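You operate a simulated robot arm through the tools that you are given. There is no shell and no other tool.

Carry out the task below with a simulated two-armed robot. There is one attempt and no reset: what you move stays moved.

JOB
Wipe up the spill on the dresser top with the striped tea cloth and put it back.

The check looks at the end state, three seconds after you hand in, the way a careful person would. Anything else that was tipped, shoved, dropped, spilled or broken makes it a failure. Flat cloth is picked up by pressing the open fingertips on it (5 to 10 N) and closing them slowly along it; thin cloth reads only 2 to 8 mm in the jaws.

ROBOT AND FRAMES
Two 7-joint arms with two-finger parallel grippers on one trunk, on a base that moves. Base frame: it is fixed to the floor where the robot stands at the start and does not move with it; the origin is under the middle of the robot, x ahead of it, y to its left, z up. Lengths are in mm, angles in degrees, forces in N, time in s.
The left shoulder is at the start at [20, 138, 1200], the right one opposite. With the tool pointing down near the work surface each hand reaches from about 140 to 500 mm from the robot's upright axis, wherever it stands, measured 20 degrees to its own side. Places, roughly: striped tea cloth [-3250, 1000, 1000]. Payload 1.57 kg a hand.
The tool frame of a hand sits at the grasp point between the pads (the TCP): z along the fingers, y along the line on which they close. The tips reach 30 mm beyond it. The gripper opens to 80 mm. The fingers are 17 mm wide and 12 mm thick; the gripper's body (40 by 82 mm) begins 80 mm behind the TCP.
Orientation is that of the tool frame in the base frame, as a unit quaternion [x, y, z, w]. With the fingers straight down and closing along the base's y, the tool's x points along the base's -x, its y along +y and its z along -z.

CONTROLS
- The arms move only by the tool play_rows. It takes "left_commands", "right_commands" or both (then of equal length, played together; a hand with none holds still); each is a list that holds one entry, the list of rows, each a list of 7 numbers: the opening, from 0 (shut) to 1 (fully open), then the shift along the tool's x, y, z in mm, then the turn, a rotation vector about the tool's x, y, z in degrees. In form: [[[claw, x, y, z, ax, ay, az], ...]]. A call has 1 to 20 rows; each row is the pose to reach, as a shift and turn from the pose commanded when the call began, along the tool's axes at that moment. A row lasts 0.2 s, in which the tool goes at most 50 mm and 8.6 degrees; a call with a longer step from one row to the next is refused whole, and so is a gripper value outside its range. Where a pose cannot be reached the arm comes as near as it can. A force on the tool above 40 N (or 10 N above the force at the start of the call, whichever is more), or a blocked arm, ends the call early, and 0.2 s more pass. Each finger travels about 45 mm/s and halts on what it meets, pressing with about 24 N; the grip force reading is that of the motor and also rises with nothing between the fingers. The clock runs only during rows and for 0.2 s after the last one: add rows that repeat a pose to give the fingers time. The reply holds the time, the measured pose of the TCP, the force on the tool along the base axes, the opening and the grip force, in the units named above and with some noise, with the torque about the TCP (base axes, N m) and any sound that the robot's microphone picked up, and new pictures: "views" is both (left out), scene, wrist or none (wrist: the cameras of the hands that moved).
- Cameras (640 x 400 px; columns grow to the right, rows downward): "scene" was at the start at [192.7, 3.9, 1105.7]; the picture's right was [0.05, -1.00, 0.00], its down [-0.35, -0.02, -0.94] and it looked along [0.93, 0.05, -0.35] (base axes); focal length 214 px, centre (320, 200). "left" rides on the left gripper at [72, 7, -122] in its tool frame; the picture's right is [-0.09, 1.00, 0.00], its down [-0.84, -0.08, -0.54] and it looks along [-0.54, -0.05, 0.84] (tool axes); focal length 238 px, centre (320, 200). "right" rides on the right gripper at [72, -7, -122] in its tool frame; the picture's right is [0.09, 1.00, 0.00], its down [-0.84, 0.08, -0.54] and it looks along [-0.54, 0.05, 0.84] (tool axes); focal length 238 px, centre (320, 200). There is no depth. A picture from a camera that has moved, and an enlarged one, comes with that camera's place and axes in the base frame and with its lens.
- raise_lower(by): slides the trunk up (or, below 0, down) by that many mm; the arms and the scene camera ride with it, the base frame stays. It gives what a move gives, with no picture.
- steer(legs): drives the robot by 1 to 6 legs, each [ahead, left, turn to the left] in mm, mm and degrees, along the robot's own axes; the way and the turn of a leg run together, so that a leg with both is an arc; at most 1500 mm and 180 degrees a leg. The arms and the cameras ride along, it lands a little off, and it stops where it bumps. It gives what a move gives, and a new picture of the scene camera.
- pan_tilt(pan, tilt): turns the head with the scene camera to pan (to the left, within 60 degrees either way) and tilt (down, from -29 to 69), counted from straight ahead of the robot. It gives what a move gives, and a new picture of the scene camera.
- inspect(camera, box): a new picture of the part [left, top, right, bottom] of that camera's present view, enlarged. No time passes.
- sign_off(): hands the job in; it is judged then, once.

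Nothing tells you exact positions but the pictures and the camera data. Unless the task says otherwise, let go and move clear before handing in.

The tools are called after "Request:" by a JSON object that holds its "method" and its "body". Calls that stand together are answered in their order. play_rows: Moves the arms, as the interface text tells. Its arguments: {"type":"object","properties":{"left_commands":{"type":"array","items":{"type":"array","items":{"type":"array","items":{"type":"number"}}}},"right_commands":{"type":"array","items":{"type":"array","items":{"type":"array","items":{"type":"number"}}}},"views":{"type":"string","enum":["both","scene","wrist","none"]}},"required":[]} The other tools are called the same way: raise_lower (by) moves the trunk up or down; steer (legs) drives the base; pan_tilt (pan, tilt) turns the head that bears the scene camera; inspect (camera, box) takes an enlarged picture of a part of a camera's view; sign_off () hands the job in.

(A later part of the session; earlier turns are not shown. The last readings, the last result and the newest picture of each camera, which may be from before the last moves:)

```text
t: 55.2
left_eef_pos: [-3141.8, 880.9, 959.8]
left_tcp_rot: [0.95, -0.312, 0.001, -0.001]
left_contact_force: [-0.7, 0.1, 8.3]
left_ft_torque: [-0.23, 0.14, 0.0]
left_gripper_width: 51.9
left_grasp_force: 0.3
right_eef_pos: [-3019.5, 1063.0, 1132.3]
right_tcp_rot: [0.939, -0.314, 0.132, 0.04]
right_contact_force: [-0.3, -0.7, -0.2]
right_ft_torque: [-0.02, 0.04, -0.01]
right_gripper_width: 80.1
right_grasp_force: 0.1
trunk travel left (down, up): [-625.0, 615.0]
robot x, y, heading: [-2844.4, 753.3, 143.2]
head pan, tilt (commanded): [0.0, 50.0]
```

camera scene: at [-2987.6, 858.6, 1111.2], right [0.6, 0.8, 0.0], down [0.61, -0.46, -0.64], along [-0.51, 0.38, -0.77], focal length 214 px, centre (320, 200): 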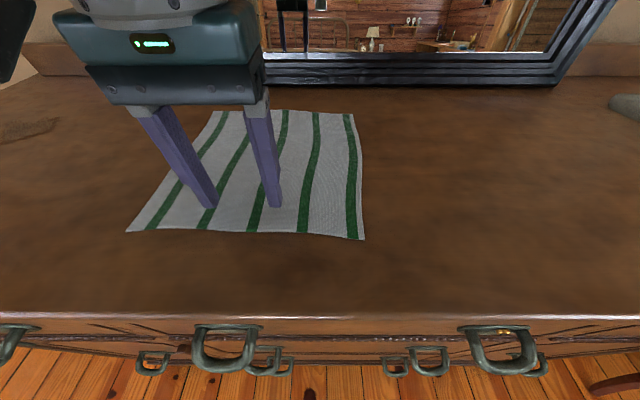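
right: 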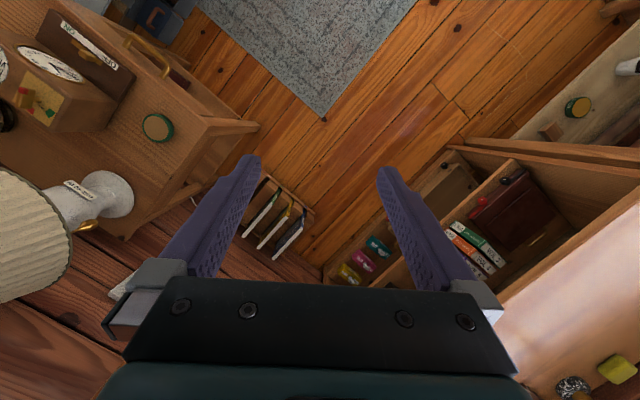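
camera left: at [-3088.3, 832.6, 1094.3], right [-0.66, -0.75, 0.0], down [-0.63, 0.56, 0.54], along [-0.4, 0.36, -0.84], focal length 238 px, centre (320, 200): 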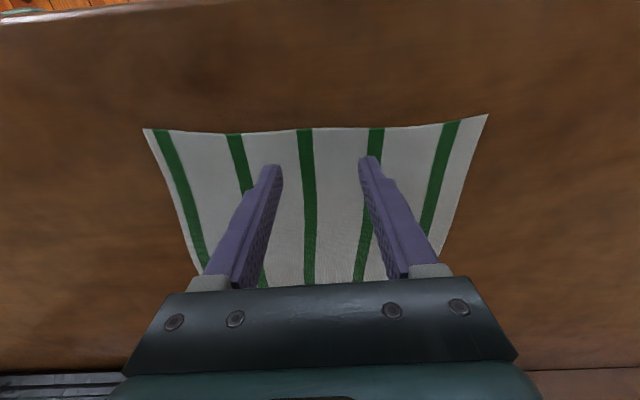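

Pressing with about 8 N — right for the pinch. Now I close slowly.

Request:
{"method": "play_rows", "body": {"left_commands": [[[0.6, 0, 0, 0, 0, 0, 0], [0.55, 0, 0, 0, 0, 0, 0], [0.5, 0, 0, 0, 0, 0, 0], [0.45, 0, 0, 0, 0, 0, 0], [0.4, 0, 0, 0, 0, 0, 0], [0.35, 0, 0, 0, 0, 0, 0], [0.3, 0, 0, 0, 0, 0, 0], [0.25, 0, 0, 0, 0, 0, 0], [0.2, 0, 0, 0, 0, 0, 0], [0.15, 0, 0, 0, 0, 0, 0], [0.1, 0, 0, 0, 0, 0, 0], [0.05, 0, 0, 0, 0, 0, 0], [0, 0, 0, 0, 0, 0, 0], [0, 0, 0, 0, 0, 0, 0], [0, 0, 0, 0, 0, 0, 0]]], "views": "both"}}

```text
t: 58.4
left_eef_pos: [-3140.6, 880.8, 961.8]
left_tcp_rot: [0.95, -0.312, 0.001, -0.002]
left_contact_force: [-0.3, -1.5, 4.3]
left_ft_torque: [-0.03, 0.01, 0.0]
left_gripper_width: 2.6
left_grasp_force: 23.3
right_eef_pos: [-3018.4, 1061.3, 1132.9]
right_tcp_rot: [0.939, -0.314, 0.132, 0.04]
right_contact_force: [0.6, -0.5, -0.1]
right_ft_torque: [0.03, 0.01, -0.02]
right_gripper_width: 79.6
right_grasp_force: 0.1
trunk travel left (down, up): [-625.0, 615.0]
robot x, y, heading: [-2845.1, 753.3, 143.1]
head pan, tilt (commanded): [0.0, 50.0]
camera scene: at [-2987.7, 858.4, 1111.2], right [0.6, 0.8, 0.0], down [0.61, -0.46, -0.64], along [-0.52, 0.38, -0.77], focal length 214 px, centre (320, 200)
camera left: at [-3087.6, 832.1, 1083.2], right [-0.66, -0.75, 0.0], down [-0.63, 0.56, 0.54], along [-0.4, 0.36, -0.84], focal length 238 px, centre (320, 200)
```

scene: 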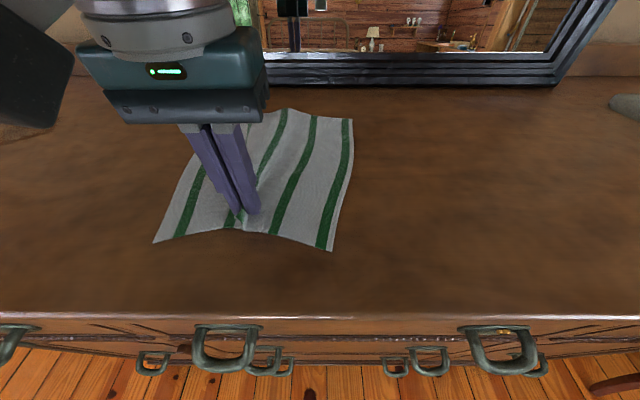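
left: 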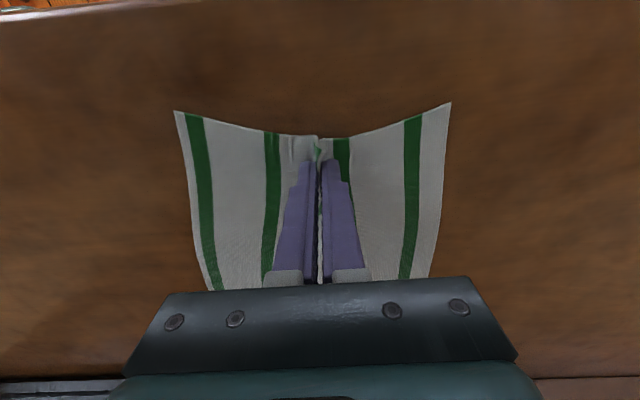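

The cloth is pinched (2.6 mm in the jaws, ridge visible). I'll lift it straight up with the trunk.

Request:
{"method": "raise_lower", "body": {"by": 260}}

Request:
{"method": "pan_tilt", "body": {"pan": 0, "tilt": 45}}

```text
t: 61.1
left_eef_pos: [-3140.8, 880.5, 1220.3]
left_tcp_rot: [0.95, -0.312, 0.002, -0.001]
left_contact_force: [-0.2, 0.0, 0.0]
left_ft_torque: [0.01, 0.03, -0.03]
left_gripper_width: 2.4
left_grasp_force: 24.2
right_eef_pos: [-3018.6, 1061.8, 1394.4]
right_tcp_rot: [0.939, -0.314, 0.133, 0.041]
right_contact_force: [0.4, 0.2, 0.4]
right_ft_torque: [-0.02, 0.0, 0.0]
right_gripper_width: 79.7
right_grasp_force: 0.0
trunk travel left (down, up): [-885.0, 355.0]
robot x, y, heading: [-2848.6, 749.5, 143.2]
head pan, tilt (commanded): [0.0, 50.0]
```

```text
t: 61.7
left_eef_pos: [-3140.8, 880.8, 1220.7]
left_tcp_rot: [0.95, -0.311, 0.001, -0.002]
left_contact_force: [-0.2, -0.6, -0.8]
left_ft_torque: [0.0, 0.05, -0.03]
left_gripper_width: 2.5
left_grasp_force: 24.2
right_eef_pos: [-3017.7, 1062.7, 1392.5]
right_tcp_rot: [0.939, -0.314, 0.132, 0.041]
right_contact_force: [-0.1, -0.9, 0.2]
right_ft_torque: [0.01, -0.01, -0.02]
right_gripper_width: 79.8
right_grasp_force: 0.2
trunk travel left (down, up): [-885.0, 355.0]
robot x, y, heading: [-2845.2, 751.4, 143.1]
head pan, tilt (commanded): [0.0, 45.0]
camera scene: at [-2990.9, 861.0, 1378.1], right [0.6, 0.8, 0.0], down [0.57, -0.42, -0.71], along [-0.57, 0.42, -0.71], focal length 214 px, centre (320, 200)
```

scene: 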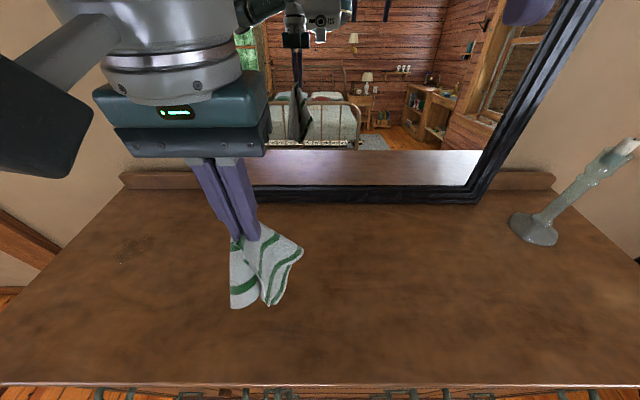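

The cloth hangs from the left hand. I'll enlarge the spill to place it precisely before sliding the base left.

Request:
{"method": "inspect", "body": {"camera": "scene", "box": [80, 200, 208, 280]}}

Request:
{"method": "steer", "body": {"legs": [[0, 290, 0]]}}

```text
5.00 times, centred on (144, 240) of scene
camera zoom: at [-2990.9, 861.0, 1378.1], right [0.6, 0.8, 0.0], down [0.57, -0.42, -0.71], along [-0.57, 0.42, -0.71], focal length 1072 px, centre (1200, 0)
```

zoom: 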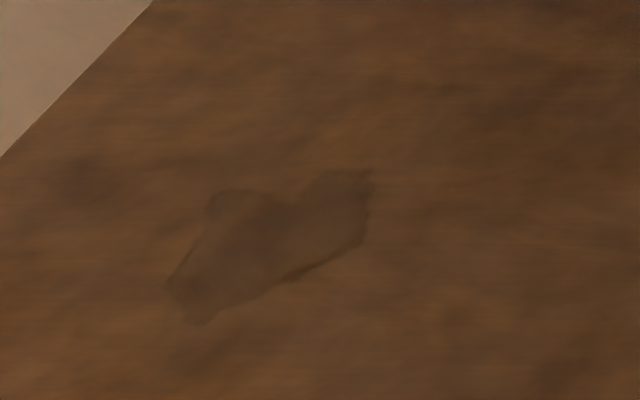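

```text
t: 63.8
left_eef_pos: [-3317.2, 645.1, 1222.1]
left_tcp_rot: [0.95, -0.311, 0.001, -0.002]
left_contact_force: [-0.4, -0.1, -0.7]
left_ft_torque: [0.02, 0.01, -0.01]
left_gripper_width: 2.2
left_grasp_force: 23.8
right_eef_pos: [-3194.6, 827.0, 1393.5]
right_tcp_rot: [0.939, -0.314, 0.133, 0.041]
right_contact_force: [0.9, -0.1, -0.1]
right_ft_torque: [0.01, 0.05, 0.01]
right_gripper_width: 80.0
right_grasp_force: 0.1
trunk travel left (down, up): [-885.0, 355.0]
robot x, y, heading: [-3020.0, 519.2, 143.5]
head pan, tilt (commanded): [0.0, 45.0]
camera scene: at [-3166.5, 625.7, 1378.1], right [0.6, 0.8, 0.0], down [0.57, -0.42, -0.71], along [-0.57, 0.42, -0.71], focal length 214 px, centre (320, 200)
```

scene: 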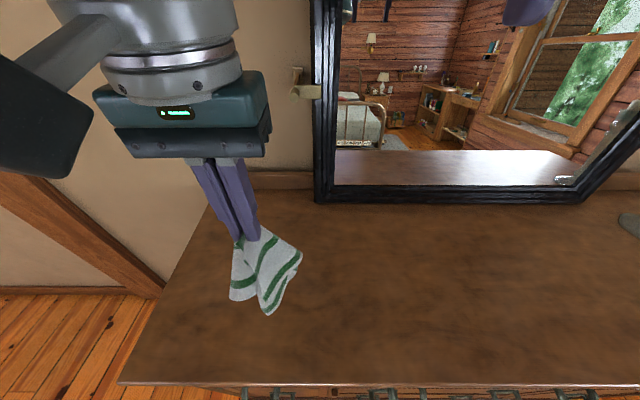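

The cloth hangs clear. Spill centre is about [-3483, 670], i.e. 462 ahead and 156 left of my axis. I'll nudge 35 mm closer for reach, then bring the hand forward to the right side of the spill.

Request:
{"method": "steer", "body": {"legs": [[35, 0, 0]]}}

Request:
{"method": "play_rows", "body": {"left_commands": [[[0, -20, 0, 0, 0, 0, 0], [0, -40, 0, 0, 0, 0, 0], [0, -60, 0, 0, 0, 0, 0], [0, -80, 0, 0, 0, 0, 0], [0, -100, 0, 0, 0, 0, 0], [0, -113, 0, 0, 0, 0, 0], [0, -113, 0, 0, 0, 0, 0]]], "views": "both"}}

```text
t: 64.6
left_eef_pos: [-3343.4, 666.2, 1221.7]
left_tcp_rot: [0.95, -0.311, 0.001, -0.002]
left_contact_force: [0.1, -0.7, -0.2]
left_ft_torque: [-0.03, 0.0, 0.0]
left_gripper_width: 2.0
left_grasp_force: 23.7
right_eef_pos: [-3223.1, 847.9, 1393.0]
right_tcp_rot: [0.94, -0.314, 0.132, 0.041]
right_contact_force: [-0.6, 0.1, 1.0]
right_ft_torque: [-0.01, 0.0, -0.04]
right_gripper_width: 79.9
right_grasp_force: 0.1
trunk travel left (down, up): [-885.0, 355.0]
robot x, y, heading: [-3050.1, 540.6, 143.4]
head pan, tilt (commanded): [0.0, 45.0]
camera scene: at [-3194.5, 646.5, 1378.1], right [0.6, 0.8, 0.0], down [0.57, -0.42, -0.71], along [-0.57, 0.42, -0.71], focal length 214 px, centre (320, 200)
```

scene: 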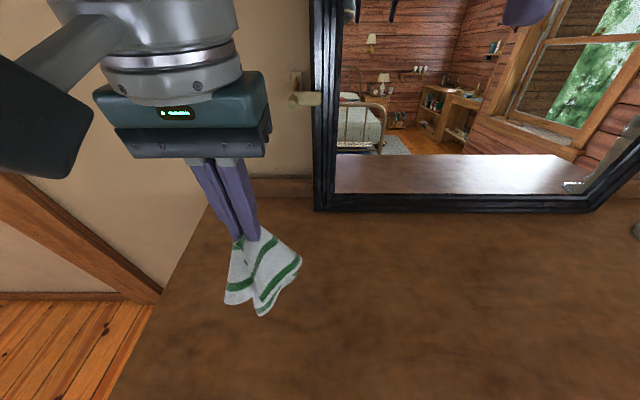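

```text
t: 66.2
left_eef_pos: [-3436.3, 733.0, 1221.7]
left_tcp_rot: [0.951, -0.311, 0.002, -0.001]
left_contact_force: [-0.1, -0.4, 0.0]
left_ft_torque: [0.01, -0.01, -0.01]
left_gripper_width: 2.2
left_grasp_force: 24.1
right_eef_pos: [-3222.2, 848.3, 1392.4]
right_tcp_rot: [0.939, -0.314, 0.132, 0.04]
right_contact_force: [-0.1, 0.7, -0.8]
right_ft_torque: [0.02, 0.0, -0.01]
right_gripper_width: 80.2
right_grasp_force: 0.0
trunk travel left (down, up): [-885.0, 355.0]
robot x, y, heading: [-3048.1, 540.2, 143.4]
head pan, tilt (commanded): [0.0, 45.0]
camera scene: at [-3194.5, 646.5, 1378.1], right [0.6, 0.8, 0.0], down [0.57, -0.42, -0.71], along [-0.57, 0.42, -0.71], focal length 214 px, centre (320, 200)
camera left: at [-3382.9, 685.1, 1342.9], right [-0.66, -0.75, 0.0], down [-0.63, 0.56, 0.54], along [-0.4, 0.36, -0.84], focal length 238 px, centre (320, 200)
```

scene: 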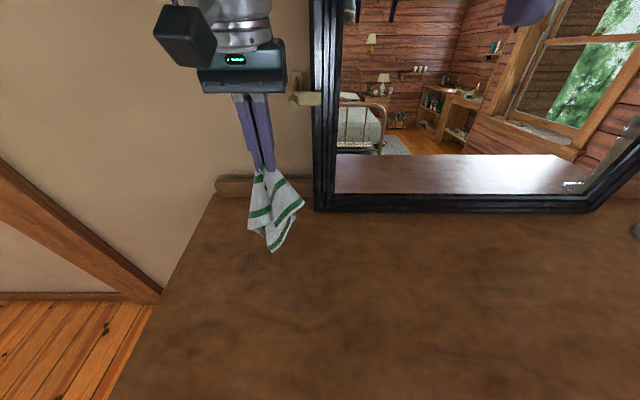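
left: 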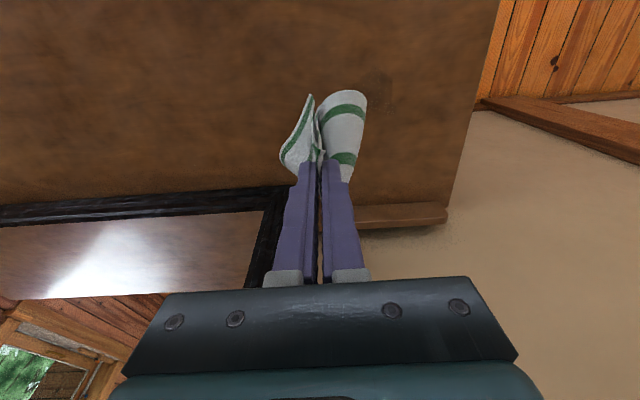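

The hand is level with the spill and 76 mm to its right. I'll move both hands right 120 mm so I can lay the cloth down trailing to the right, then wipe leftwards across the spill.

Request:
{"method": "play_rows", "body": {"left_commands": [[[0, 0, -20, 0, 0, 0, 0], [0, 0, -40, 0, 0, 0, 0], [0, 0, -60, 0, 0, 0, 0], [0, 0, -80, 0, 0, 0, 0], [0, 0, -100, 0, 0, 0, 0], [0, 0, -110, 0, 0, 0, 0], [0, 0, -110, 0, 0, 0, 0]]], "right_commands": [[[1, 0, -25, 0, 0, 0, 0], [1, 0, -50, 0, 0, 0, 0], [1, 0, -75, 0, 0, 0, 0], [1, 0, -100, 0, 0, 0, 0], [1, 0, -125, 0, 0, 0, 0], [1, 0, -140, 0, 0, 0, 0], [1, 0, -140, 0, 0, 0, 0]]], "views": "scene"}}

```text
t: 67.8
left_eef_pos: [-3373.7, 807.2, 1222.1]
left_tcp_rot: [0.951, -0.311, 0.002, -0.002]
left_contact_force: [0.3, 0.0, 0.1]
left_ft_torque: [0.01, 0.01, -0.03]
left_gripper_width: 2.6
left_grasp_force: 24.0
left hand out of reach, approached as far as the arm can: row 5, 6, 7
right_eef_pos: [-3134.0, 953.9, 1373.1]
right_tcp_rot: [0.936, -0.306, 0.169, 0.047]
right_contact_force: [0.3, 0.5, 0.3]
right_ft_torque: [-0.06, 0.0, -0.01]
right_gripper_width: 80.0
right_grasp_force: 0.2
trunk travel left (down, up): [-885.0, 355.0]
robot x, y, heading: [-3049.1, 541.6, 143.2]
head pan, tilt (commanded): [0.0, 45.0]
camera scene: at [-3194.5, 646.5, 1378.1], right [0.6, 0.8, 0.0], down [0.57, -0.42, -0.71], along [-0.57, 0.42, -0.71], focal length 214 px, centre (320, 200)
```

scene: 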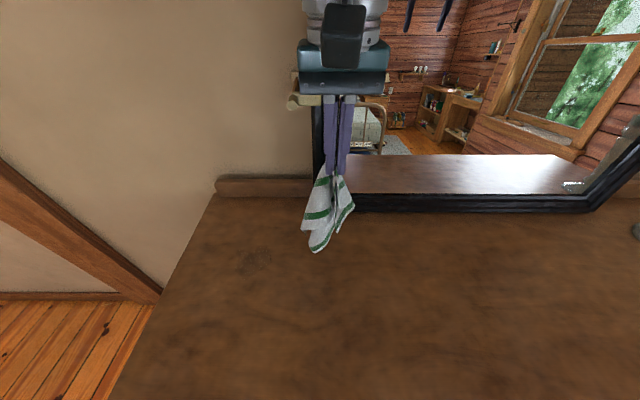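

I'll lower the trunk 40 mm so the cloth's lower edge meets the top, then lay it down while moving left.

Request:
{"method": "raise_lower", "body": {"by": -40}}

Request:
{"method": "play_rows", "body": {"left_commands": [[[0, 0, 4, 20, 0, 0, 0], [0, 0, 8, 40, 0, 0, 0], [0, 0, 14, 60, 0, 0, 0], [0, 0, 22, 80, 0, 0, 0], [0, 0, 32, 100, 0, 0, 0], [0, 0, 44, 120, 0, 0, 0], [0, 0, 56, 140, 0, 0, 0], [0, 0, 70, 160, 0, 0, 0], [0, 0, 84, 178, 0, 0, 0], [0, 0, 98, 192, 0, 0, 0], [0, 0, 112, 202, 0, 0, 0], [0, 0, 112, 202, 0, 0, 0]]], "views": "both"}}

```text
t: 68.6
left_eef_pos: [-3373.8, 806.2, 1181.3]
left_tcp_rot: [0.95, -0.311, 0.001, -0.002]
left_contact_force: [0.5, 0.2, -0.6]
left_ft_torque: [-0.01, -0.01, 0.0]
left_gripper_width: 2.4
left_grasp_force: 23.7
right_eef_pos: [-3131.9, 954.7, 1334.2]
right_tcp_rot: [0.936, -0.308, 0.167, 0.046]
right_contact_force: [0.4, 0.6, 0.0]
right_ft_torque: [0.0, 0.0, -0.01]
right_gripper_width: 80.3
right_grasp_force: 0.0
trunk travel left (down, up): [-845.0, 395.0]
robot x, y, heading: [-3050.8, 537.4, 143.3]
head pan, tilt (commanded): [0.0, 45.0]
```

```text
t: 71.2
left_eef_pos: [-3416.5, 696.9, 1002.1]
left_tcp_rot: [0.951, -0.31, 0.003, -0.001]
left_contact_force: [-0.4, -0.6, 0.9]
left_ft_torque: [0.03, 0.02, 0.0]
left_gripper_width: 2.5
left_grasp_force: 24.0
left hand out of reach, approached as far as the arm can: row 2, 3, 4, 5, 6, 7, 8, 9, 10, 11, 12
right_eef_pos: [-3132.0, 955.0, 1334.9]
right_tcp_rot: [0.935, -0.311, 0.166, 0.049]
right_contact_force: [-0.8, 0.4, 0.0]
right_ft_torque: [-0.01, -0.02, 0.0]
right_gripper_width: 79.9
right_grasp_force: 0.1
trunk travel left (down, up): [-845.0, 395.0]
robot x, y, heading: [-3047.3, 538.6, 143.1]
head pan, tilt (commanded): [0.0, 45.0]
camera scene: at [-3194.5, 646.5, 1338.1], right [0.6, 0.8, 0.0], down [0.57, -0.42, -0.71], along [-0.57, 0.42, -0.71], focal length 214 px, centre (320, 200)
camera left: at [-3362.7, 649.1, 1124.2], right [-0.66, -0.75, 0.0], down [-0.63, 0.56, 0.54], along [-0.4, 0.36, -0.84], focal length 238 px, centre (320, 200)
```

scene: 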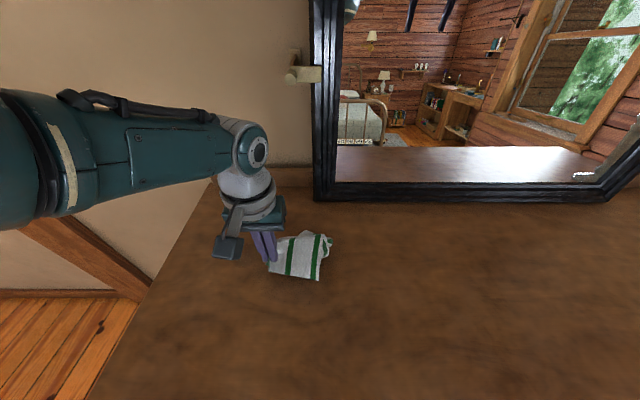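
left: 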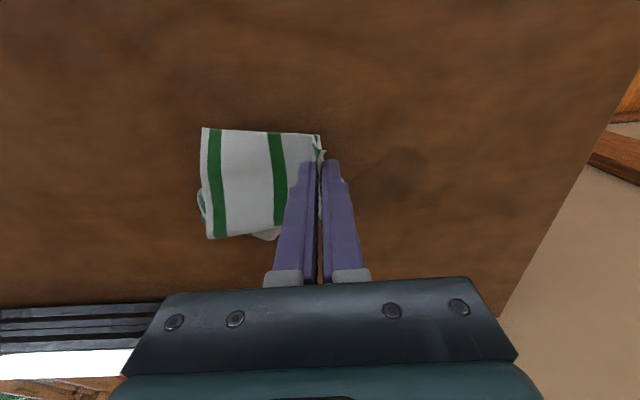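

The cloth lies neatly to the right of the hand, but the shoulders are too high for full reach. I'll step the trunk down while raising the arm the same amount, keeping the cloth near the surface.

Request:
{"method": "play_rows", "body": {"left_commands": [[[0, 0, 0, -20, 0, 0, 0], [0, 0, 0, -40, 0, 0, 0], [0, 0, 0, -50, 0, 0, 0], [0, 0, 0, -50, 0, 0, 0]]], "views": "none"}}

Request:
{"method": "raise_lower", "body": {"by": -50}}

```text
t: 72.2
left_eef_pos: [-3415.9, 698.4, 1055.8]
left_tcp_rot: [0.95, -0.311, 0.002, -0.001]
left_contact_force: [0.3, -0.3, -0.5]
left_ft_torque: [0.0, 0.01, -0.04]
left_gripper_width: 2.0
left_grasp_force: 24.2
right_eef_pos: [-3130.4, 956.5, 1334.5]
right_tcp_rot: [0.934, -0.313, 0.166, 0.049]
right_contact_force: [0.0, -0.6, -0.2]
right_ft_torque: [0.02, -0.03, 0.04]
right_gripper_width: 79.7
right_grasp_force: 0.1
trunk travel left (down, up): [-845.0, 395.0]
robot x, y, heading: [-3052.5, 539.3, 143.3]
head pan, tilt (commanded): [0.0, 45.0]
```

```text
t: 73.2
left_eef_pos: [-3415.9, 699.0, 1005.1]
left_tcp_rot: [0.951, -0.31, 0.001, -0.002]
left_contact_force: [-0.2, -1.0, 0.6]
left_ft_torque: [-0.03, 0.03, 0.03]
left_gripper_width: 2.4
left_grasp_force: 23.9
right_eef_pos: [-3131.4, 956.5, 1284.2]
right_tcp_rot: [0.934, -0.314, 0.165, 0.05]
right_contact_force: [0.3, -0.5, 0.2]
right_ft_torque: [0.02, 0.01, 0.02]
right_gripper_width: 80.1
right_grasp_force: 0.1
trunk travel left (down, up): [-795.0, 445.0]
robot x, y, heading: [-3053.0, 540.9, 143.2]
head pan, tilt (commanded): [0.0, 45.0]
```

Works well and predictably. Repeating the same step.

Request:
{"method": "play_rows", "body": {"left_commands": [[[0, 0, 0, -20, 0, 0, 0], [0, 0, 0, -40, 0, 0, 0], [0, 0, 0, -60, 0, 0, 0], [0, 0, 0, -60, 0, 0, 0]]], "views": "none"}}

Request:
{"method": "raise_lower", "body": {"by": -60}}

Request:
{"method": "play_rows", "body": {"left_commands": [[[0, 0, 0, -20, 0, 0, 0], [0, 0, 0, -40, 0, 0, 0], [0, 0, 0, -60, 0, 0, 0], [0, 0, 0, -60, 0, 0, 0]]], "views": "none"}}

Request:
{"method": "raise_lower", "body": {"by": -60}}

```text
t: 74.2
left_eef_pos: [-3416.1, 700.1, 1064.5]
left_tcp_rot: [0.951, -0.311, 0.001, -0.001]
left_contact_force: [0.0, 0.2, 0.6]
left_ft_torque: [0.02, -0.02, -0.02]
left_gripper_width: 2.6
left_grasp_force: 24.3
right_eef_pos: [-3130.3, 956.3, 1283.7]
right_tcp_rot: [0.934, -0.313, 0.165, 0.049]
right_contact_force: [0.6, 0.2, 0.1]
right_ft_torque: [-0.01, 0.01, 0.02]
right_gripper_width: 80.0
right_grasp_force: 0.1
trunk travel left (down, up): [-795.0, 445.0]
robot x, y, heading: [-3048.3, 540.3, 143.5]
head pan, tilt (commanded): [0.0, 45.0]
```

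```text
t: 75.2
left_eef_pos: [-3417.1, 700.0, 1004.8]
left_tcp_rot: [0.95, -0.311, 0.003, -0.001]
left_contact_force: [-0.2, 0.0, 0.4]
left_ft_torque: [0.01, 0.0, 0.0]
left_gripper_width: 2.2
left_grasp_force: 23.8
right_eef_pos: [-3130.3, 957.5, 1225.7]
right_tcp_rot: [0.934, -0.313, 0.165, 0.049]
right_contact_force: [-0.2, 0.3, 0.4]
right_ft_torque: [0.0, 0.0, -0.04]
right_gripper_width: 80.0
right_grasp_force: 0.0
trunk travel left (down, up): [-735.0, 505.0]
robot x, y, heading: [-3049.3, 540.9, 143.3]
head pan, tilt (commanded): [0.0, 45.0]
```

```text
t: 76.2
left_eef_pos: [-3417.4, 699.9, 1065.4]
left_tcp_rot: [0.951, -0.311, 0.001, -0.002]
left_contact_force: [0.1, -0.6, 0.2]
left_ft_torque: [-0.01, 0.02, 0.01]
left_gripper_width: 2.4
left_grasp_force: 23.7
right_eef_pos: [-3131.5, 957.1, 1225.4]
right_tcp_rot: [0.934, -0.313, 0.165, 0.05]
right_contact_force: [-0.2, -0.6, 0.3]
right_ft_torque: [0.02, 0.0, -0.02]
right_gripper_width: 79.9
right_grasp_force: 0.0
trunk travel left (down, up): [-735.0, 505.0]
robot x, y, heading: [-3046.3, 539.5, 143.2]
head pan, tilt (commanded): [0.0, 45.0]
```

```text
t: 77.2
left_eef_pos: [-3417.1, 700.2, 1005.1]
left_tcp_rot: [0.951, -0.31, 0.001, -0.001]
left_contact_force: [-0.3, -0.6, -0.2]
left_ft_torque: [0.01, 0.0, 0.02]
left_gripper_width: 2.4
left_grasp_force: 24.1
right_eef_pos: [-3130.9, 956.8, 1165.0]
right_tcp_rot: [0.934, -0.313, 0.165, 0.049]
right_contact_force: [-0.5, -0.1, 0.5]
right_ft_torque: [-0.01, 0.01, -0.03]
right_gripper_width: 80.0
right_grasp_force: 0.1
trunk travel left (down, up): [-675.0, 565.0]
robot x, y, heading: [-3048.8, 539.0, 143.2]
head pan, tilt (commanded): [0.0, 45.0]
```

I'm now 61 mm right of and 35 mm nearer than the spill centre. I'll lower toward the surface and look.

Request:
{"method": "play_rows", "body": {"left_commands": [[[0, 0, 0, 10, 0, 0, 0], [0, 0, 0, 20, 0, 0, 0], [0, 0, 0, 28, 0, 0, 0], [0, 0, 0, 33, 0, 0, 0], [0, 0, 0, 33, 0, 0, 0]]], "views": "both"}}

```text
t: 78.4
left_eef_pos: [-3418.3, 700.4, 972.0]
left_tcp_rot: [0.95, -0.311, 0.002, 0.0]
left_contact_force: [-0.2, 0.2, 0.4]
left_ft_torque: [-0.03, -0.02, -0.01]
left_gripper_width: 2.2
left_grasp_force: 23.7
right_eef_pos: [-3131.5, 955.6, 1163.5]
right_tcp_rot: [0.934, -0.313, 0.165, 0.049]
right_contact_force: [-1.3, 0.3, -0.3]
right_ft_torque: [0.0, 0.02, 0.01]
right_gripper_width: 79.8
right_grasp_force: 0.0
trunk travel left (down, up): [-675.0, 565.0]
robot x, y, heading: [-3054.0, 540.5, 143.3]
head pan, tilt (commanded): [0.0, 45.0]
camera scene: at [-3194.5, 646.5, 1168.1], right [0.6, 0.8, 0.0], down [0.57, -0.42, -0.71], along [-0.57, 0.42, -0.71], focal length 214 px, centre (320, 200)
camera left: at [-3363.7, 652.0, 1094.0], right [-0.66, -0.75, 0.0], down [-0.63, 0.56, 0.54], along [-0.4, 0.36, -0.84], focal length 238 px, centre (320, 200)
```

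scene: 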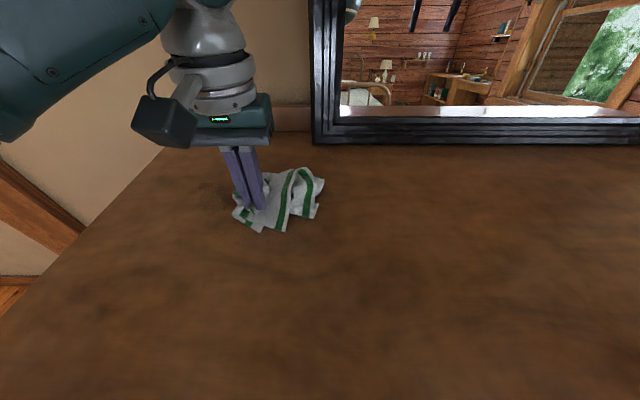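
left: 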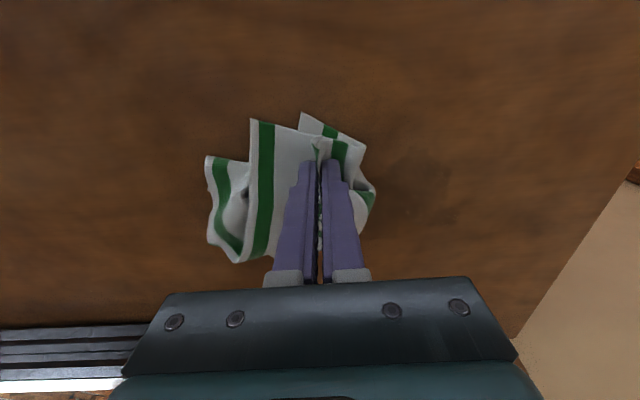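

The cloth wad is under and around the fingertips, with the spill just left of it. I'll press down gently.

Request:
{"method": "play_rows", "body": {"left_commands": [[[0, 0, 0, 3, 0, 0, 0], [0, 0, 0, 6, 0, 0, 0], [0, 0, 0, 8, 0, 0, 0], [0, 0, 0, 9, 0, 0, 0], [0, 0, 0, 9, 0, 0, 0]]], "views": "none"}}

```text
t: 79.6
left_eef_pos: [-3418.2, 700.6, 964.5]
left_tcp_rot: [0.951, -0.311, 0.001, -0.002]
left_contact_force: [4.6, -5.5, 27.7]
left_ft_torque: [-0.43, -0.19, 0.01]
left_gripper_width: 2.4
left_grasp_force: 24.0
right_eef_pos: [-3132.0, 956.3, 1164.4]
right_tcp_rot: [0.935, -0.311, 0.165, 0.049]
right_contact_force: [-0.8, 0.2, 0.3]
right_ft_torque: [-0.01, 0.03, 0.0]
right_gripper_width: 80.2
right_grasp_force: 0.0
trunk travel left (down, up): [-675.0, 565.0]
robot x, y, heading: [-3049.9, 540.8, 143.4]
head pan, tilt (commanded): [0.0, 45.0]
```

A bit firm (28 N). I'll ease up slightly and stroke left across the spill's near part.

Request:
{"method": "play_rows", "body": {"left_commands": [[[0, 0, 0, -1.5, 0, 0, 0], [0, 0, 10, -1.7, 0, 0, 0], [0, 0, 20, -1.7, 0, 0, 0], [0, 0, 30, -1.7, 0, 0, 0], [0, 0, 40, -1.7, 0, 0, 0], [0, 0, 50, -1.7, 0, 0, 0], [0, 0, 60, -1.7, 0, 0, 0], [0, 0, 70, -1.7, 0, 0, 0], [0, 0, 80, -1.7, 0, 0, 0], [0, 0, 90, -1.7, 0, 0, 0], [0, 0, 100, -1.7, 0, 0, 0], [0, 0, 110, -1.7, 0, 0, 0], [0, 0, 120, -1.7, 0, 0, 0], [0, 0, 120, -1.7, 0, 0, 0]]], "views": "both"}}

```text
t: 82.6
left_eef_pos: [-3487.8, 605.9, 965.4]
left_tcp_rot: [0.951, -0.31, 0.001, -0.003]
left_contact_force: [2.3, 3.0, 10.5]
left_ft_torque: [0.03, -0.09, -0.02]
left_gripper_width: 2.5
left_grasp_force: 24.0
right_eef_pos: [-3130.5, 957.1, 1164.9]
right_tcp_rot: [0.934, -0.312, 0.165, 0.049]
right_contact_force: [-0.4, 0.4, 0.4]
right_ft_torque: [-0.01, 0.01, -0.02]
right_gripper_width: 80.0
right_grasp_force: 0.1
trunk travel left (down, up): [-675.0, 565.0]
robot x, y, heading: [-3048.7, 535.8, 143.1]
head pan, tilt (commanded): [0.0, 45.0]
camera scene: at [-3194.7, 647.1, 1168.3], right [0.6, 0.8, 0.0], down [0.57, -0.42, -0.71], along [-0.57, 0.42, -0.71], focal length 214 px, centre (320, 200)
camera left: at [-3434.4, 556.4, 1086.8], right [-0.66, -0.75, -0.01], down [-0.63, 0.56, 0.54], along [-0.4, 0.36, -0.84], focal length 238 px, centre (320, 200)
```

scene: 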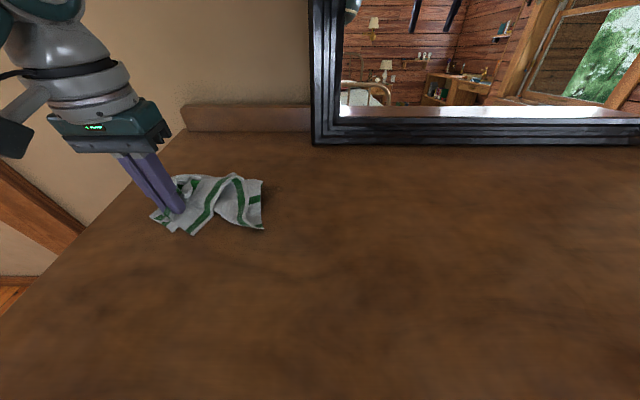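
left: 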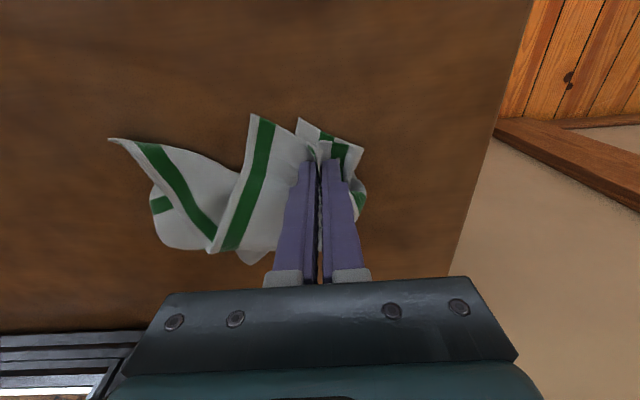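

The stroke went well at about 10 N. Next I shift 20 mm farther back and stroke right, keeping the press.

Request:
{"method": "play_rows", "body": {"left_commands": [[[0, -10, 0, 0, 0, 0, 0], [0, -20, 0, 0, 0, 0, 0], [0, -20, -10, 0, 0, 0, 0], [0, -20, -20, 0, 0, 0, 0], [0, -20, -30, 0, 0, 0, 0], [0, -20, -40, 0, 0, 0, 0], [0, -20, -50, 0, 0, 0, 0], [0, -20, -60, 0, 0, 0, 0], [0, -20, -70, 0, 0, 0, 0], [0, -20, -80, 0, 0, 0, 0], [0, -20, -90, 0, 0, 0, 0], [0, -20, -100, 0, 0, 0, 0], [0, -20, -110, 0, 0, 0, 0], [0, -20, -120, 0, 0, 0, 0], [0, -20, -120, 0, 0, 0, 0]]], "views": "both"}}

```text
t: 85.8
left_eef_pos: [-3432.3, 710.7, 965.8]
left_tcp_rot: [0.951, -0.31, 0.002, -0.001]
left_contact_force: [-0.5, -0.3, 2.1]
left_ft_torque: [-0.06, 0.05, 0.01]
left_gripper_width: 2.4
left_grasp_force: 24.1
right_eef_pos: [-3131.4, 956.7, 1164.0]
right_tcp_rot: [0.934, -0.313, 0.164, 0.049]
right_contact_force: [0.2, -0.9, -0.1]
right_ft_torque: [0.01, 0.02, 0.0]
right_gripper_width: 80.0
right_grasp_force: 0.1
trunk travel left (down, up): [-675.0, 565.0]
robot x, y, heading: [-3048.5, 543.4, 143.2]
head pan, tilt (commanded): [0.0, 45.0]
camera scene: at [-3194.7, 646.5, 1168.1], right [0.6, 0.8, 0.0], down [0.57, -0.42, -0.71], along [-0.57, 0.42, -0.71], focal length 214 px, centre (320, 200)
camera left: at [-3380.3, 662.6, 1087.1], right [-0.66, -0.75, 0.0], down [-0.63, 0.56, 0.54], along [-0.4, 0.36, -0.84], focal length 238 px, centre (320, 200)
```

scene: 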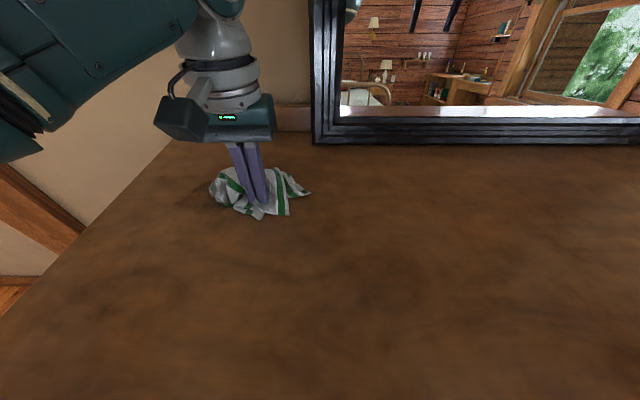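
left: 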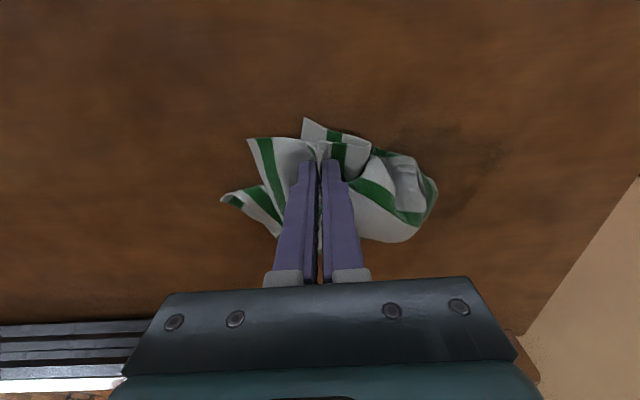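

I'll enlarge the wrist view to see how the spill is coming off.

Request:
{"method": "inspect", "body": {"camera": "left", "box": [340, 80, 580, 260]}}

Request:
{"method": "inspect", "body": {"camera": "scene", "box": [120, 130, 280, 240]}}

```text
2.22 times, centred on (460, 170) of left
camera zoom: at [-3380.3, 662.6, 1087.1], right [-0.66, -0.75, 0.0], down [-0.63, 0.56, 0.54], along [-0.4, 0.36, -0.84], focal length 530 px, centre (9, 267)
```

zoom: 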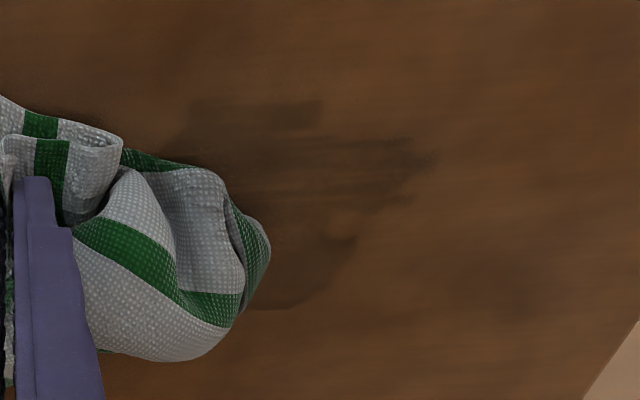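

```text
3.64 times, centred on (200, 185) of scene
camera zoom: at [-3194.7, 646.5, 1168.1], right [0.6, 0.8, 0.0], down [0.57, -0.42, -0.71], along [-0.57, 0.42, -0.71], focal length 780 px, centre (756, 254)
```

zoom: 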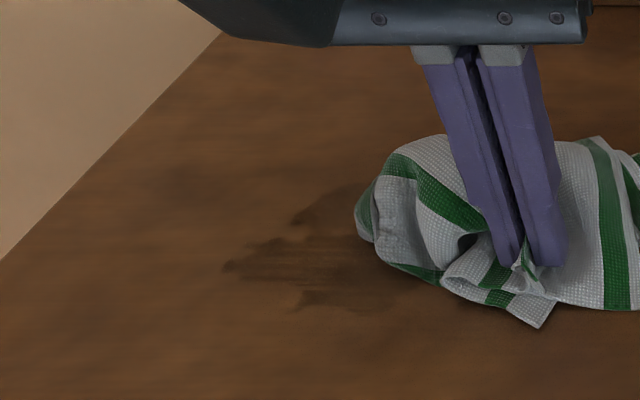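

The wiping partly lifts and partly streaks the film to the left, so it needs repeated passes. I'll press a little more and stroke left again, past the end of the streak.

Request:
{"method": "play_rows", "body": {"left_commands": [[[0, 0, 0, 0.8, 0, 0, 0], [0, 0, 10, 0.8, 0, 0, 0], [0, 0, 20, 0.8, 0, 0, 0], [0, 0, 30, 0.8, 0, 0, 0], [0, 0, 40, 0.8, 0, 0, 0], [0, 0, 50, 0.8, 0, 0, 0], [0, 0, 60, 0.8, 0, 0, 0], [0, 0, 70, 0.8, 0, 0, 0], [0, 0, 80, 0.8, 0, 0, 0], [0, 0, 90, 0.8, 0, 0, 0], [0, 0, 100, 0.8, 0, 0, 0], [0, 0, 110, 0.8, 0, 0, 0], [0, 0, 120, 0.8, 0, 0, 0], [0, 0, 130, 0.8, 0, 0, 0], [0, 0, 140, 0.8, 0, 0, 0], [0, 0, 140, 0.8, 0, 0, 0]]], "views": "both"}}

Request:
{"method": "inspect", "body": {"camera": "scene", "box": [80, 130, 300, 270]}}

Request:
{"method": "inspect", "body": {"camera": "left", "box": [60, 60, 580, 300]}}

```text
t: 89.2
left_eef_pos: [-3516.5, 601.8, 964.0]
left_tcp_rot: [0.951, -0.311, 0.001, -0.003]
left_contact_force: [5.3, 7.0, 24.9]
left_ft_torque: [0.01, -0.2, 0.07]
left_gripper_width: 2.2
left_grasp_force: 23.5
right_eef_pos: [-3131.7, 956.9, 1165.3]
right_tcp_rot: [0.935, -0.312, 0.164, 0.049]
right_contact_force: [-0.7, -0.4, -0.2]
right_ft_torque: [0.0, 0.01, -0.02]
right_gripper_width: 80.1
right_grasp_force: 0.1
trunk travel left (down, up): [-675.0, 565.0]
robot x, y, heading: [-3048.3, 540.6, 143.5]
head pan, tilt (commanded): [0.0, 45.0]
camera scene: at [-3195.3, 647.7, 1168.6], right [0.6, 0.8, 0.0], down [0.57, -0.42, -0.71], along [-0.57, 0.42, -0.71], focal length 214 px, centre (320, 200)
camera left: at [-3463.4, 552.1, 1085.6], right [-0.66, -0.75, -0.01], down [-0.63, 0.55, 0.54], along [-0.4, 0.36, -0.84], focal length 238 px, centre (320, 200)
```

scene: 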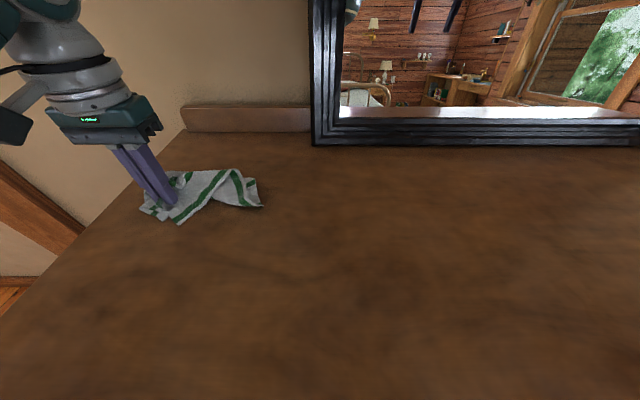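
left: 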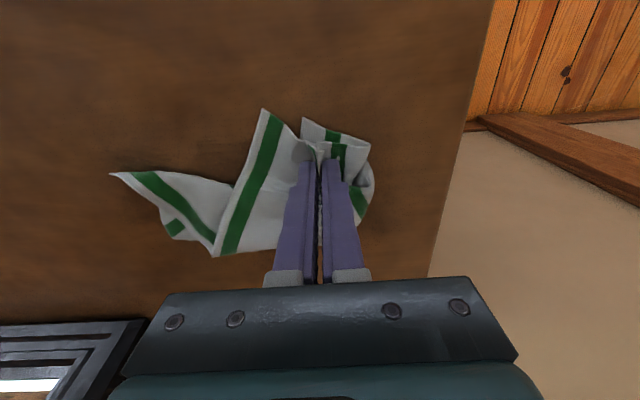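

```text
2.86 times, centred on (190, 200) of scene
camera zoom: at [-3195.3, 647.7, 1168.6], right [0.6, 0.8, 0.0], down [0.57, -0.42, -0.71], along [-0.57, 0.42, -0.71], focal length 613 px, centre (691, 200)
```

zoom: 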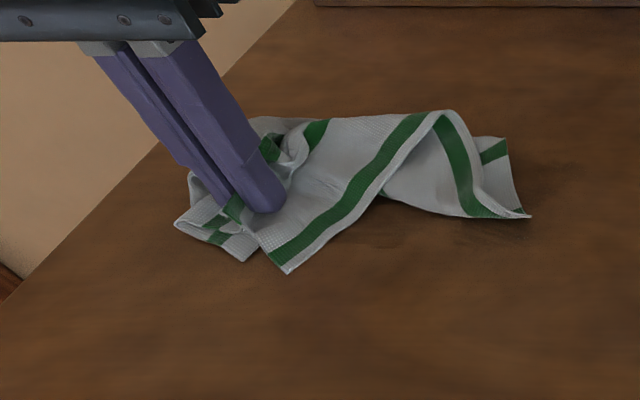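

```text
1.23 times, centred on (320, 180) of left
camera zoom: at [-3463.4, 552.1, 1085.6], right [-0.66, -0.75, -0.01], down [-0.63, 0.55, 0.54], along [-0.4, 0.36, -0.84], focal length 293 px, centre (320, 225)
```

zoom: 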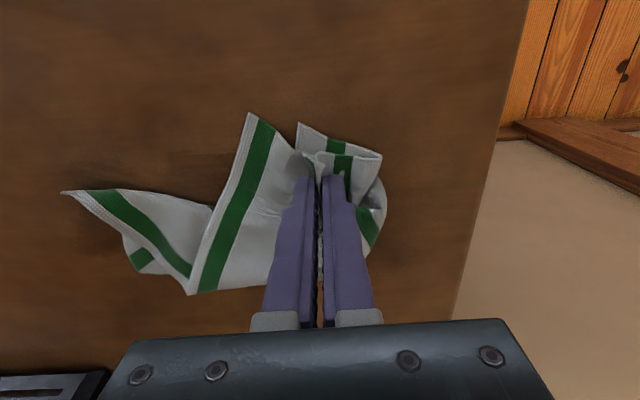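

The near part looks much cleaner. Easing the force and moving 20 mm farther back, stroking right again.

Request:
{"method": "play_rows", "body": {"left_commands": [[[0, -10, 0, -1, 0, 0, 0], [0, -20, 0, -1, 0, 0, 0], [0, -20, -10, -0.7, 0, 0, 0], [0, -20, -20, -0.5, 0, 0, 0], [0, -20, -30, -0.3, 0, 0, 0], [0, -20, -40, -0.3, 0, 0, 0], [0, -20, -50, -0.3, 0, 0, 0], [0, -20, -60, -0.3, 0, 0, 0], [0, -20, -70, -0.3, 0, 0, 0], [0, -20, -80, -0.3, 0, 0, 0], [0, -20, -90, -0.3, 0, 0, 0], [0, -20, -100, -0.3, 0, 0, 0], [0, -20, -110, -0.3, 0, 0, 0], [0, -20, -120, -0.3, 0, 0, 0], [0, -20, -130, -0.3, 0, 0, 0], [0, -20, -140, -0.3, 0, 0, 0], [0, -20, -150, -0.3, 0, 0, 0], [0, -20, -160, -0.3, 0, 0, 0], [0, -20, -160, -0.3, 0, 0, 0]]], "views": "both"}}

Request:
{"method": "inspect", "body": {"camera": "scene", "box": [80, 130, 300, 270]}}

Request:
{"method": "inspect", "body": {"camera": "left", "box": [340, 80, 580, 260]}}

```text
t: 93.2
left_eef_pos: [-3437.2, 741.4, 964.5]
left_tcp_rot: [0.951, -0.31, 0.001, -0.002]
left_contact_force: [-1.8, -3.2, 8.3]
left_ft_torque: [-0.12, 0.01, -0.03]
left_gripper_width: 2.5
left_grasp_force: 23.7
right_eef_pos: [-3132.6, 957.6, 1163.6]
right_tcp_rot: [0.934, -0.313, 0.165, 0.049]
right_contact_force: [-0.2, -0.3, 0.1]
right_ft_torque: [0.01, -0.01, -0.03]
right_gripper_width: 80.1
right_grasp_force: 0.1
trunk travel left (down, up): [-675.0, 565.0]
robot x, y, heading: [-3047.5, 540.6, 143.3]
head pan, tilt (commanded): [0.0, 45.0]
camera scene: at [-3195.2, 646.4, 1168.2], right [0.6, 0.8, 0.0], down [0.57, -0.42, -0.71], along [-0.57, 0.42, -0.71], focal length 214 px, centre (320, 200)
camera left: at [-3383.5, 693.3, 1086.3], right [-0.66, -0.75, 0.0], down [-0.63, 0.56, 0.54], along [-0.4, 0.36, -0.84], focal length 238 px, centre (320, 200)
```

scene: 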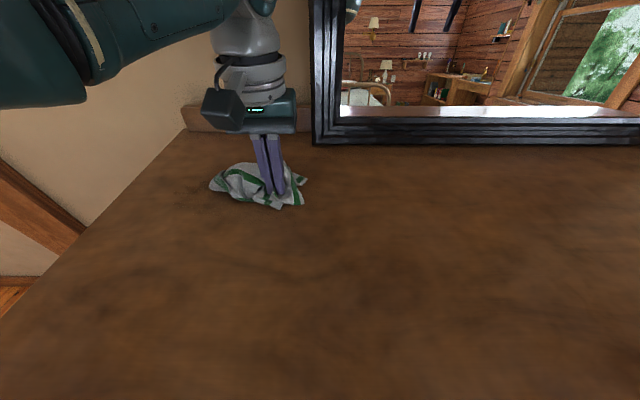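
left: 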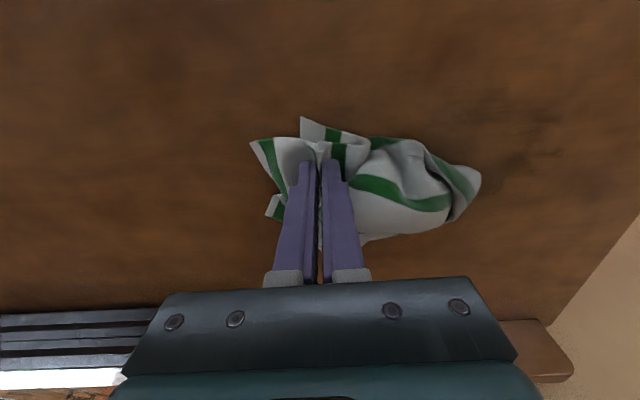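

```text
2.86 times, centred on (190, 200) of scene
camera zoom: at [-3195.2, 646.4, 1168.2], right [0.6, 0.8, 0.0], down [0.57, -0.42, -0.71], along [-0.57, 0.42, -0.71], focal length 613 px, centre (691, 200)
```

zoom: 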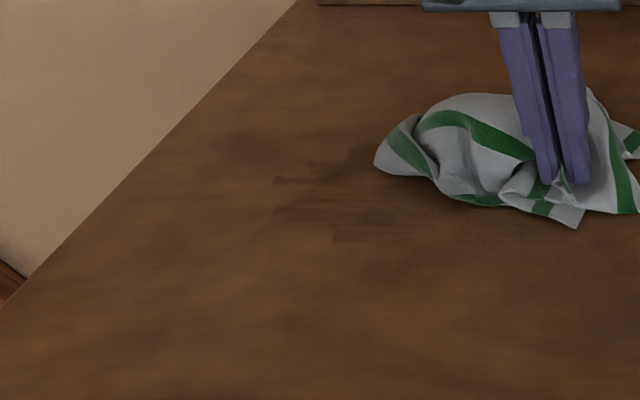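

```text
2.22 times, centred on (460, 170) of left
camera zoom: at [-3383.5, 693.3, 1086.3], right [-0.66, -0.75, 0.0], down [-0.63, 0.56, 0.54], along [-0.4, 0.36, -0.84], focal length 530 px, centre (9, 267)
```

zoom: 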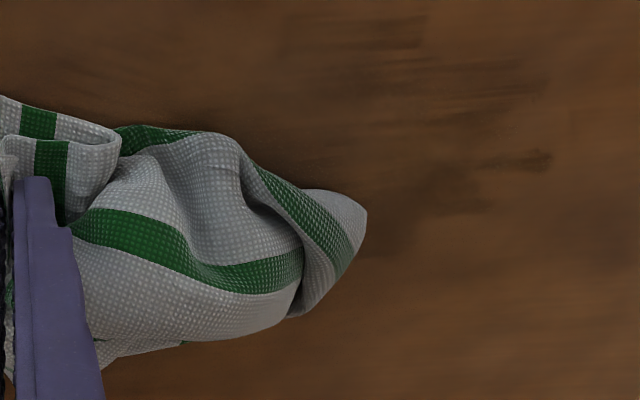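

Much fainter now; streaks remain to the left. Another left stroke through them at this depth.

Request:
{"method": "play_rows", "body": {"left_commands": [[[0, 0, 10, 0, 0, 0, 0], [0, 0, 20, 0, 0, 0, 0], [0, 0, 30, 0, 0, 0, 0], [0, 0, 40, 0, 0, 0, 0], [0, 0, 50, 0, 0, 0, 0], [0, 0, 60, 0, 0, 0, 0], [0, 0, 70, 0, 0, 0, 0], [0, 0, 80, 0, 0, 0, 0], [0, 0, 90, 0, 0, 0, 0], [0, 0, 100, 0, 0, 0, 0], [0, 0, 110, 0, 0, 0, 0], [0, 0, 120, 0, 0, 0, 0], [0, 0, 130, 0, 0, 0, 0], [0, 0, 140, 0, 0, 0, 0], [0, 0, 150, 0, 0, 0, 0], [0, 0, 160, 0, 0, 0, 0], [0, 0, 170, 0, 0, 0, 0], [0, 0, 180, 0, 0, 0, 0], [0, 0, 180, 0, 0, 0, 0]]], "views": "none"}}

Request:
{"method": "inspect", "body": {"camera": "scene", "box": [80, 130, 300, 270]}}

```text
t: 97.2
left_eef_pos: [-3545.6, 596.4, 963.2]
left_tcp_rot: [0.951, -0.311, 0.002, -0.003]
left_contact_force: [5.2, 4.7, 17.2]
left_ft_torque: [-0.01, -0.2, 0.07]
left_gripper_width: 2.4
left_grasp_force: 23.8
right_eef_pos: [-3132.0, 956.1, 1164.4]
right_tcp_rot: [0.934, -0.313, 0.164, 0.049]
right_contact_force: [0.4, -0.6, 0.9]
right_ft_torque: [0.06, 0.0, -0.03]
right_gripper_width: 79.9
right_grasp_force: 0.1
trunk travel left (down, up): [-675.0, 565.0]
robot x, y, heading: [-3051.0, 540.1, 143.3]
head pan, tilt (commanded): [0.0, 45.0]
```

```text
2.86 times, centred on (190, 200) of scene
camera zoom: at [-3195.0, 647.2, 1168.4], right [0.6, 0.8, 0.0], down [0.57, -0.42, -0.71], along [-0.57, 0.42, -0.71], focal length 613 px, centre (691, 200)
```

zoom: 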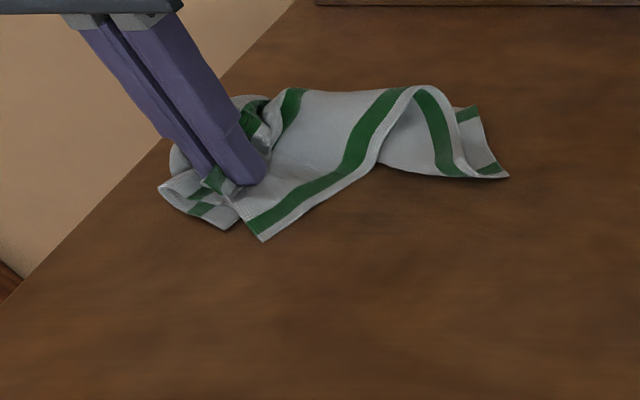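

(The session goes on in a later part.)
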